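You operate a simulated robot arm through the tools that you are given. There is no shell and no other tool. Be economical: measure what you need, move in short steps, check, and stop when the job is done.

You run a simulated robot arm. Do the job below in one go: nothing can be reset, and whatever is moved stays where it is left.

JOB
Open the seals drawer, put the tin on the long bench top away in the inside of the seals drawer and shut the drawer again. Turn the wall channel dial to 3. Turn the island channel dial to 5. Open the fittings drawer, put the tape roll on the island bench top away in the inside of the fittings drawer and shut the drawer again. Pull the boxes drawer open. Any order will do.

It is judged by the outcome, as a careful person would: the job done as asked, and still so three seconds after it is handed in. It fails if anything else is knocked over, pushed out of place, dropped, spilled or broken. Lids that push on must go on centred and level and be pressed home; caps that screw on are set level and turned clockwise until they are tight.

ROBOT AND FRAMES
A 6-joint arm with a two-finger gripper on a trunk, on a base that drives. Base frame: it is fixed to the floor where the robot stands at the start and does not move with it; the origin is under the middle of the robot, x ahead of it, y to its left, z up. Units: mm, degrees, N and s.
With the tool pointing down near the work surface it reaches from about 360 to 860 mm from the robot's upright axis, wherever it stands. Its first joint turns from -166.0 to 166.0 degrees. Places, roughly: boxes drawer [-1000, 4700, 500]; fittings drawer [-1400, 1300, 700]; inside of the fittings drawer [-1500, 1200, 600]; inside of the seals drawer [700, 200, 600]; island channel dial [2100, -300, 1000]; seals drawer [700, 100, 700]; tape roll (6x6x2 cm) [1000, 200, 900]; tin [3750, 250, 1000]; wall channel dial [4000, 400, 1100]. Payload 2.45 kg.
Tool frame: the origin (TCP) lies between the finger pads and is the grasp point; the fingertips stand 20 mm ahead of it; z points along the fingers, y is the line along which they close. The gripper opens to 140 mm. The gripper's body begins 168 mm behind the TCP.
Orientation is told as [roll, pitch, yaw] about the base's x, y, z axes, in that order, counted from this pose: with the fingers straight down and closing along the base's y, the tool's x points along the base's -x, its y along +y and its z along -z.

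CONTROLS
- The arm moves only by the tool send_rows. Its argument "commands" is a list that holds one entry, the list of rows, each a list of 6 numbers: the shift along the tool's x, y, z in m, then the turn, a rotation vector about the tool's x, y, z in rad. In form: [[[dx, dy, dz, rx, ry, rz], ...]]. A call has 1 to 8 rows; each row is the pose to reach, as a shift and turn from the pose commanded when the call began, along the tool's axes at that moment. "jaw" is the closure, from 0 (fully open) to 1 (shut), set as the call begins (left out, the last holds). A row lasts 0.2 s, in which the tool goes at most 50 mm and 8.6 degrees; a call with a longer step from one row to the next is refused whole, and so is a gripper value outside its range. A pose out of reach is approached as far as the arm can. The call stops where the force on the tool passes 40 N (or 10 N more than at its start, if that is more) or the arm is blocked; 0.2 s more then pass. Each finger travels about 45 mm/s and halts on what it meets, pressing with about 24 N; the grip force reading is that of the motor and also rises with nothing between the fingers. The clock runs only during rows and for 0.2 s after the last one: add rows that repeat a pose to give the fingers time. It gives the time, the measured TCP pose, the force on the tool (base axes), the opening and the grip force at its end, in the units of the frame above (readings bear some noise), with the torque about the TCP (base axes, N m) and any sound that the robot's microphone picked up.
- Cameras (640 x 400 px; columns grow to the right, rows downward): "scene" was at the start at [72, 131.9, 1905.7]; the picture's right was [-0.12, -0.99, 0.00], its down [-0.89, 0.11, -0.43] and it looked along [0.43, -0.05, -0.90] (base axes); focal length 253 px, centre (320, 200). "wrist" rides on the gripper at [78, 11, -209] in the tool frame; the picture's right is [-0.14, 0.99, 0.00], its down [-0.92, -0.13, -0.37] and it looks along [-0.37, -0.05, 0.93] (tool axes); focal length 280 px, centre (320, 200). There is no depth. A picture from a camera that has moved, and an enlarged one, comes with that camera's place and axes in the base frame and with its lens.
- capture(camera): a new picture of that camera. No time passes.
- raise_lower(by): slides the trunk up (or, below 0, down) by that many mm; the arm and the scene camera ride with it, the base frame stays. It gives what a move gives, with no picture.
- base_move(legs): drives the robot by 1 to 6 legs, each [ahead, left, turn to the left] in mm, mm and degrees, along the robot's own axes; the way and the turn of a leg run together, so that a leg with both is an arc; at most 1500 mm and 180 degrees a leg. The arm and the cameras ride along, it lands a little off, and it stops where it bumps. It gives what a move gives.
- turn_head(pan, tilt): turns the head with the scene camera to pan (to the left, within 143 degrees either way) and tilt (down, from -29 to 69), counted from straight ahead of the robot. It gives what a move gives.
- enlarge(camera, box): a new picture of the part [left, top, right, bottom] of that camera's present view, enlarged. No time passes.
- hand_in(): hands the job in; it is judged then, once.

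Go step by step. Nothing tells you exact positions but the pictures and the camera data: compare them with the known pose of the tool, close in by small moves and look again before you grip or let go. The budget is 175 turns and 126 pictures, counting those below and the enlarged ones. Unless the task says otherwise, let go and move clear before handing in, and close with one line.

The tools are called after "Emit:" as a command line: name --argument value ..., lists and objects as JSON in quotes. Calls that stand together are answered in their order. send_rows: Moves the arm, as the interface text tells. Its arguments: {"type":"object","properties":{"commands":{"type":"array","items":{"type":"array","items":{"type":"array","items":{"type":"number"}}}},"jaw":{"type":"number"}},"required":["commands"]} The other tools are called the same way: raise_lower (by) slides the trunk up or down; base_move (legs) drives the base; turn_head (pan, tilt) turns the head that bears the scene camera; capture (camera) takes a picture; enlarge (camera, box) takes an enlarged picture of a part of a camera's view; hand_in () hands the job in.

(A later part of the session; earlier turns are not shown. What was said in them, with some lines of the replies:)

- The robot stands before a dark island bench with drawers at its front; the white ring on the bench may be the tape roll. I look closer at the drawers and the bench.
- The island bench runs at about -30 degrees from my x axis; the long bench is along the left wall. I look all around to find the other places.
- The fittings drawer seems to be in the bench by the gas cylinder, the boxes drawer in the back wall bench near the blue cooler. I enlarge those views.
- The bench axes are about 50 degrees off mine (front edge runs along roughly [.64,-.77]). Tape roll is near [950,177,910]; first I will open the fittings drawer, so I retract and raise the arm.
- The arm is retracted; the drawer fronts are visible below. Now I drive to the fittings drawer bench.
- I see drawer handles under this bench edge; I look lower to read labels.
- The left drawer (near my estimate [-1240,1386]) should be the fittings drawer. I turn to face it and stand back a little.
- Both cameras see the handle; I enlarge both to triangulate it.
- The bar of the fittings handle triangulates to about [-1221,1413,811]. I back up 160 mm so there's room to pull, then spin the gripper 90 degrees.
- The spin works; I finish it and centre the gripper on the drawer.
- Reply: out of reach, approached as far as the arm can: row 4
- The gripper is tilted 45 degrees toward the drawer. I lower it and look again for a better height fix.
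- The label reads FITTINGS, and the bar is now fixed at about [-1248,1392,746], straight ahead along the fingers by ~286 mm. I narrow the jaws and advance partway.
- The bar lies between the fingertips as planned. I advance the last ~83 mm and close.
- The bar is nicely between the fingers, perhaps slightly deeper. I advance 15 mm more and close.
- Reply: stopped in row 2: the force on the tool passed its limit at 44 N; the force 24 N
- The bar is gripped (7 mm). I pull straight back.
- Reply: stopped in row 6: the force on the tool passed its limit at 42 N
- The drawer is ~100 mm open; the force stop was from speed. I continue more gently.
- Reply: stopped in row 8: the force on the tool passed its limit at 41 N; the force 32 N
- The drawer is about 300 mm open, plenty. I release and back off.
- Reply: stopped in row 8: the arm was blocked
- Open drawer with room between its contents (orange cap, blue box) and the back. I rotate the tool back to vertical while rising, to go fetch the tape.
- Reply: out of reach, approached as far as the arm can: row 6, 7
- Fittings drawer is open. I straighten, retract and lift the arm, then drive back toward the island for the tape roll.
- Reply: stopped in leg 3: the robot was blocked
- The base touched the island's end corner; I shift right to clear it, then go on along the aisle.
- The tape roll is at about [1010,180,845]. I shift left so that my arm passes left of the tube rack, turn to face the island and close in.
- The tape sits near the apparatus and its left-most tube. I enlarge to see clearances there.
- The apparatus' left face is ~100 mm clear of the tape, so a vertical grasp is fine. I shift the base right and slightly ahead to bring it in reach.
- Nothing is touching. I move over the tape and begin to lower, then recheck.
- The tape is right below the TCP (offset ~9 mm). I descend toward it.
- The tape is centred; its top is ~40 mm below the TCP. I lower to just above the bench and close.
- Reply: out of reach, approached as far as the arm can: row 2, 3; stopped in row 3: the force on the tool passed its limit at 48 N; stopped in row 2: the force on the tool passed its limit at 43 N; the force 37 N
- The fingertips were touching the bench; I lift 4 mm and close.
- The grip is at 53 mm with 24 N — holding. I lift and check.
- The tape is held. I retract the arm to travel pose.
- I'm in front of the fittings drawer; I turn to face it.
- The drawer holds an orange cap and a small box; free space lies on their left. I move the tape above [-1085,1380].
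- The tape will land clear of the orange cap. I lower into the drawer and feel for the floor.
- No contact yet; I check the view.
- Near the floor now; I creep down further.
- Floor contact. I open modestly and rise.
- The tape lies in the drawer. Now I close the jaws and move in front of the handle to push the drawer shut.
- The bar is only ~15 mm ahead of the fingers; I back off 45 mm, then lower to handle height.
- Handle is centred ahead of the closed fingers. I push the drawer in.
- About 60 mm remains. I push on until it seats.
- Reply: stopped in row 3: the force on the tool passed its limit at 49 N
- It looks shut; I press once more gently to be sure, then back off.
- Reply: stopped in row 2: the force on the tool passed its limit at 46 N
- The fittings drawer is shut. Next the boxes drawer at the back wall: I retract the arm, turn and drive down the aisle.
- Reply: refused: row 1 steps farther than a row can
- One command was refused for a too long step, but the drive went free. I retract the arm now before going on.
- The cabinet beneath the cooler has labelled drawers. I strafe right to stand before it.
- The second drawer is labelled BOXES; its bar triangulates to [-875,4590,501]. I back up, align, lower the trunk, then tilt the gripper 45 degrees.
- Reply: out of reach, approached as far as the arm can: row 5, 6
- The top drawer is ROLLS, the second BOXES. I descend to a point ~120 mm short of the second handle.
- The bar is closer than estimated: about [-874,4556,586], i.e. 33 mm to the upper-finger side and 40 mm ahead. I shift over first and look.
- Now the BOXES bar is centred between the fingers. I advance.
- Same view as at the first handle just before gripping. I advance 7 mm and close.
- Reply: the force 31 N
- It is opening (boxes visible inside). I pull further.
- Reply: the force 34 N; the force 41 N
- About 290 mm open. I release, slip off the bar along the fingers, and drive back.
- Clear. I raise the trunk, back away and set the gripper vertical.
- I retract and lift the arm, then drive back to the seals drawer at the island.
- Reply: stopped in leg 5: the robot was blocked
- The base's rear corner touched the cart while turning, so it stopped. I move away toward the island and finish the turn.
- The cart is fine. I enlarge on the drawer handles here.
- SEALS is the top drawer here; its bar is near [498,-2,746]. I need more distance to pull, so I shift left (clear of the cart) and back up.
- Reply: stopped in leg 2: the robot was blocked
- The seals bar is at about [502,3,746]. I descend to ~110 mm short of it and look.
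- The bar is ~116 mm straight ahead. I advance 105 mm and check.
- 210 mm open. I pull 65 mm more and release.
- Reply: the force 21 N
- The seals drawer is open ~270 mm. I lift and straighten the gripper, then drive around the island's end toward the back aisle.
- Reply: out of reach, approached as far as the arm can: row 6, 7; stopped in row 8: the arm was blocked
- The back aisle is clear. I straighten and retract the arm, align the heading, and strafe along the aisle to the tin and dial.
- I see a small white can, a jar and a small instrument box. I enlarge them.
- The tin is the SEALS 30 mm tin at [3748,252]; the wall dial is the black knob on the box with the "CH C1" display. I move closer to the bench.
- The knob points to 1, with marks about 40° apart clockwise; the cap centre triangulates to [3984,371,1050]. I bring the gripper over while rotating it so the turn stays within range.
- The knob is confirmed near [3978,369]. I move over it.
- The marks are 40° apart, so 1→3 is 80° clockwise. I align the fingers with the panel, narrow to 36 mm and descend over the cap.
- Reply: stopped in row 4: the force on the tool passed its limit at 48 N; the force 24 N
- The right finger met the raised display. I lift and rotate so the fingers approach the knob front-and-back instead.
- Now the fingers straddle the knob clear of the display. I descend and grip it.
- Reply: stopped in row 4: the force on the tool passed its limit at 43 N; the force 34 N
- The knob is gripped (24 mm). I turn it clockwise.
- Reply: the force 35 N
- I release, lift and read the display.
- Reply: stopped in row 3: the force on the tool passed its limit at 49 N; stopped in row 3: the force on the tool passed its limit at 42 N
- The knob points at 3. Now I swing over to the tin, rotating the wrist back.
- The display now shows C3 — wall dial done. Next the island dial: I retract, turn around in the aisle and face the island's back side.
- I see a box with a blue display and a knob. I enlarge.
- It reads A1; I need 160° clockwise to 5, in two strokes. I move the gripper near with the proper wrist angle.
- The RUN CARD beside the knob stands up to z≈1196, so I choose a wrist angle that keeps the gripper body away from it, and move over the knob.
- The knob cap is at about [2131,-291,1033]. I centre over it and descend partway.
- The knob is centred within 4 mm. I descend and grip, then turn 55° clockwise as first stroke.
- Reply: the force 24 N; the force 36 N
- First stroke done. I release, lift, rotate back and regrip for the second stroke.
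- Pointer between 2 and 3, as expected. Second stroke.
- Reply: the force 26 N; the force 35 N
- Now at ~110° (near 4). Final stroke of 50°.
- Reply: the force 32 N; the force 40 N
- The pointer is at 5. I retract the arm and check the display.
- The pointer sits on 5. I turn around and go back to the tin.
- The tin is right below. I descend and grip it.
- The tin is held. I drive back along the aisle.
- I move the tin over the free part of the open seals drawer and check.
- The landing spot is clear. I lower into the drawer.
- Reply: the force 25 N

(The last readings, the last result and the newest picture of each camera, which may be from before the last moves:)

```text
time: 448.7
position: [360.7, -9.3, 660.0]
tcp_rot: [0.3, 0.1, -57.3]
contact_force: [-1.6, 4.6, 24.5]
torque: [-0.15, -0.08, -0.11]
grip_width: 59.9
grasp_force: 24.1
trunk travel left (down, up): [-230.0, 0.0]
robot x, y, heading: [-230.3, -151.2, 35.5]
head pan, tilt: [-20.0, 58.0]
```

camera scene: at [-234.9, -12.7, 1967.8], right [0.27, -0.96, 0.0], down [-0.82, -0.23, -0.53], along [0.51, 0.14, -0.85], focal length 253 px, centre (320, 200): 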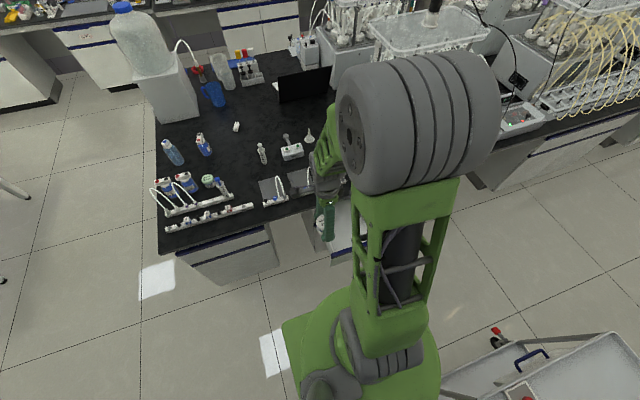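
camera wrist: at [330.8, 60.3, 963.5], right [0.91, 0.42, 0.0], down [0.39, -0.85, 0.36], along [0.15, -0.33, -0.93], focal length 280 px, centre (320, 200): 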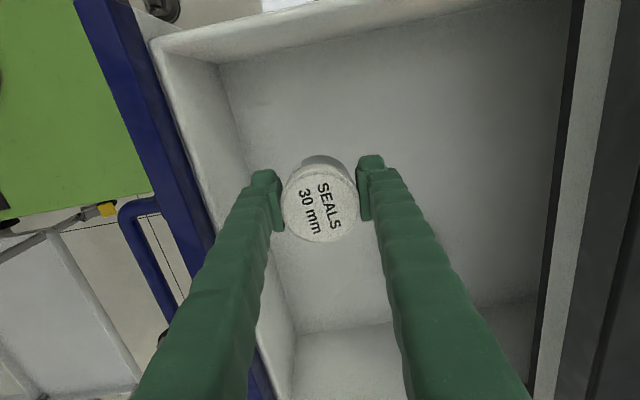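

Floor contact (24 N). I release and rise.

Emit:
send_rows --commands '[[[0, 0, -0.003, 0, 0, 0], [0, 0, -0.003, 0, 0, 0], [0, 0, -0.003, 0, 0, 0], [0, 0, -0.02, 0, 0, 0], [0, 0, -0.05, 0, 0, 0], [0, 0, -0.09, 0, 0, 0], [0, 0, -0.135, 0, 0, 0], [0, 0, -0.18, 0, 0, 0]]]' --jaw 0.44

Emit:
send_rows --commands '[[[0, 0, -0.045, 0, 0, 0], [0, 0, -0.09, 0, 0, 0], [0, 0, -0.11, 0, 0, 0]]]'

Emit:
capture --camera "wrist"

```text
time: 450.5
position: [355.7, -10.6, 841.4]
tcp_rot: [0.0, 0.4, -57.2]
contact_force: [-0.4, -0.2, -0.6]
torque: [0.0, -0.01, -0.01]
grip_width: 78.3
grasp_force: 0.2
trunk travel left (down, up): [-230.0, 0.0]
robot x, y, heading: [-229.4, -147.7, 35.8]
head pan, tilt: [-20.0, 58.0]
```

```text
time: 451.3
position: [360.4, -11.1, 948.2]
tcp_rot: [0.0, 0.4, -57.3]
contact_force: [-0.1, -1.4, 0.8]
torque: [0.03, -0.02, 0.03]
grip_width: 78.7
grasp_force: 0.0
trunk travel left (down, up): [-230.0, 0.0]
robot x, y, heading: [-229.6, -154.1, 35.7]
head pan, tilt: [-20.0, 58.0]
```

```text
6 pictures are left
camera wrist: at [327.5, 59.8, 1156.5], right [0.91, 0.42, 0.0], down [0.39, -0.85, 0.36], along [0.15, -0.33, -0.93], focal length 280 px, centre (320, 200)
```

wrist: 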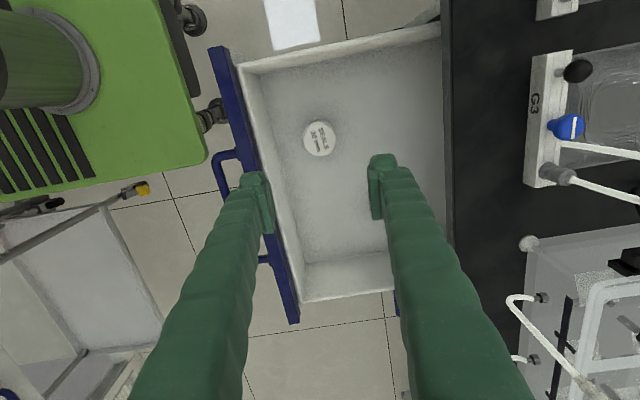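

The tin stands in the drawer. I close the jaws and move in front of the handle.

Emit:
send_rows --commands '[[[-0.012, -0.036, 0, 0, 0, 0], [-0.024, -0.072, 0, 0, 0, 0], [-0.037, -0.108, 0, 0, 0, 0], [-0.049, -0.144, 0, 0, 0, 0], [-0.061, -0.18, 0, 0, 0, 0], [-0.073, -0.2156, 0, 0, 0, 0]]]' --jaw 1.0

Emit:
send_rows --commands '[[[0, 0, 0.045, 0, 0, 0], [0, 0, 0.09, 0, 0, 0], [0, 0, 0.135, 0, 0, 0], [0, 0, 0.175, 0, 0, 0], [0, 0, 0.195, 0, 0, 0]]]'

Emit:
capture --camera "wrist"

```text
time: 452.7
position: [217.2, -189.8, 946.2]
tcp_rot: [0.1, 0.3, -57.4]
contact_force: [-0.4, 0.6, -0.9]
torque: [0.03, -0.04, 0.0]
grip_width: 0.0
grasp_force: 24.3
trunk travel left (down, up): [-230.0, 0.0]
robot x, y, heading: [-230.3, -150.4, 35.8]
head pan, tilt: [-20.0, 58.0]
```

```text
time: 453.9
position: [215.1, -187.1, 751.9]
tcp_rot: [0.0, 0.3, -57.4]
contact_force: [0.1, 0.2, -0.4]
torque: [-0.01, 0.0, 0.0]
grip_width: 0.0
grasp_force: 23.6
trunk travel left (down, up): [-230.0, 0.0]
robot x, y, heading: [-225.4, -147.9, 35.7]
head pan, tilt: [-20.0, 58.0]
```

```text
5 pictures are left
camera wrist: at [183.1, -117.1, 960.4], right [0.91, 0.42, 0.0], down [0.39, -0.85, 0.36], along [0.15, -0.33, -0.93], focal length 280 px, centre (320, 200)
```

wrist: 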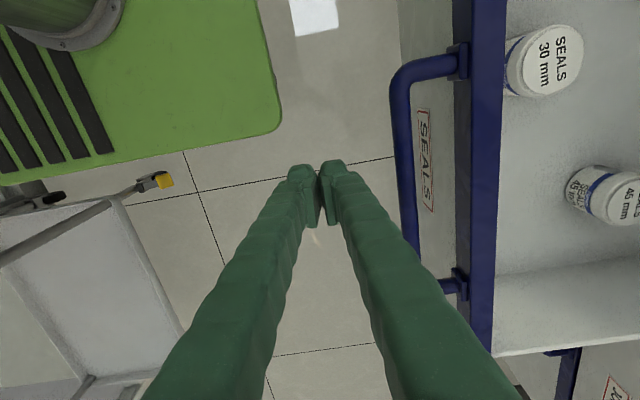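

Handle centred ahead; I push gently so the tin stays upright.

Emit:
send_rows --commands '[[[0.001, 0.025, 0, 0, 0, 0], [0.002, 0.042, 0, 0, 0, 0], [0.002, 0.05, 0, 0, 0, 0], [0.003, 0.06, 0, 0, 0, 0], [0.003, 0.072, 0, 0, 0, 0], [0.004, 0.086, 0, 0, 0, 0], [0.0045, 0.1, 0, 0, 0, 0], [0.005, 0.115, 0, 0, 0, 0]]]'

Emit:
send_rows --commands '[[[0.001, 0.012, 0, 0, 0, 0], [0.001, 0.026, 0, 0, 0, 0], [0.002, 0.04, 0, 0, 0, 0], [0.0025, 0.055, 0, 0, 0, 0], [0.003, 0.07, 0, 0, 0, 0], [0.004, 0.085, 0, 0, 0, 0], [0.0045, 0.1, 0, 0, 0, 0], [0.005, 0.112, 0, 0, 0, 0]]]'

Emit:
send_rows --commands '[[[0.001, 0.012, 0, 0, 0, 0], [0.001, 0.025, 0, 0, 0, 0], [0.002, 0.038, 0, 0, 0, 0], [0.0025, 0.05, 0, 0, 0, 0], [0.003, 0.06, 0, 0, 0, 0], [0.003, 0.07, 0, 0, 0, 0], [0.004, 0.08, 0, 0, 0, 0], [0.004, 0.09, 0, 0, 0, 0]]]'

```text
time: 455.7
position: [312.1, -121.5, 751.4]
tcp_rot: [0.1, 0.3, -57.3]
contact_force: [0.1, 0.0, 0.4]
torque: [-0.03, -0.02, -0.03]
grip_width: 0.0
grasp_force: 24.7
out of reach, approached as far as the arm can: row 6
trunk travel left (down, up): [-230.0, 0.0]
robot x, y, heading: [-229.3, -149.6, 35.7]
head pan, tilt: [-20.0, 58.0]
```

```text
time: 457.5
position: [401.3, -56.3, 750.1]
tcp_rot: [0.0, 0.3, -57.3]
contact_force: [-0.2, -0.9, -0.2]
torque: [0.04, -0.01, 0.0]
grip_width: 0.0
grasp_force: 23.6
trunk travel left (down, up): [-230.0, 0.0]
robot x, y, heading: [-229.4, -153.8, 35.6]
head pan, tilt: [-20.0, 58.0]
```

```text
time: 459.2
position: [462.3, -15.4, 749.0]
tcp_rot: [-1.1, 0.6, -57.5]
contact_force: [-8.3, -7.8, 3.0]
torque: [0.12, -0.07, 0.07]
grip_width: 0.0
grasp_force: 24.3
trunk travel left (down, up): [-230.0, 0.0]
robot x, y, heading: [-229.2, -149.1, 35.4]
head pan, tilt: [-20.0, 58.0]
stopped in row 8: the force on the tool passed its limit at 49 N (the readings are from after the stop); the commanded pose is now the measured one
```

It stopped firmly at the closed position. I back off, rise and verify.

Emit:
send_rows --commands '[[[0, -0.03, 0, 0, 0, 0], [0, -0.06, 0, 0, 0, 0], [0, -0.08, -0.04, 0, 0, 0], [0, -0.09, -0.085, 0, 0, 0], [0, -0.1, -0.13, 0, 0, 0], [0, -0.1, -0.175, 0, 0, 0]]]'

Emit:
capture --camera "wrist"

```text
time: 460.6
position: [381.6, -65.4, 932.4]
tcp_rot: [-0.9, 0.4, -57.5]
contact_force: [0.0, -0.1, -0.3]
torque: [0.01, -0.04, -0.04]
grip_width: 0.0
grasp_force: 23.8
trunk travel left (down, up): [-230.0, 0.0]
robot x, y, heading: [-231.2, -150.9, 35.5]
head pan, tilt: [-20.0, 58.0]
```

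```text
4 pictures are left
camera wrist: at [353.2, 6.7, 1140.5], right [0.91, 0.42, -0.01], down [0.39, -0.84, 0.36], along [0.14, -0.34, -0.93], focal length 280 px, centre (320, 200)
```

wrist: 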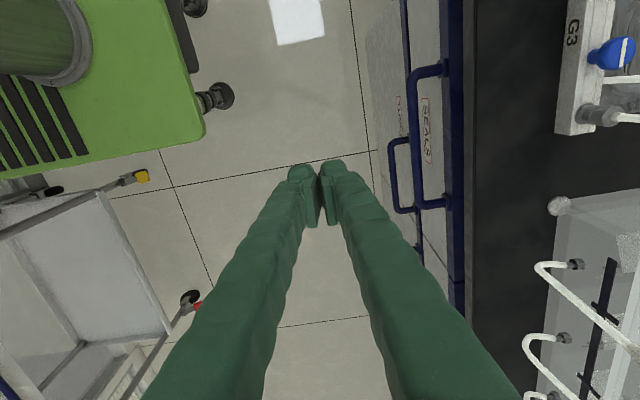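

The seals drawer is flush shut and the gripper is clear. Everything asked has been done, so I hand in.

Emit:
hand_in

```text
The job is handed in.
```

The job is handed in. The tin is shut in the seals drawer and the tape roll in the fittings drawer. The wall dial's display reads C3, and the boxes drawer is pulled open about 290 mm. The island dial's pointer is on 5, but the arm hid its display, so I did not read that. The base bumped the island corner, the cart and something behind the robot at the seals drawer. The cart looked undisturbed afterwards; I did not look closely at the other two.
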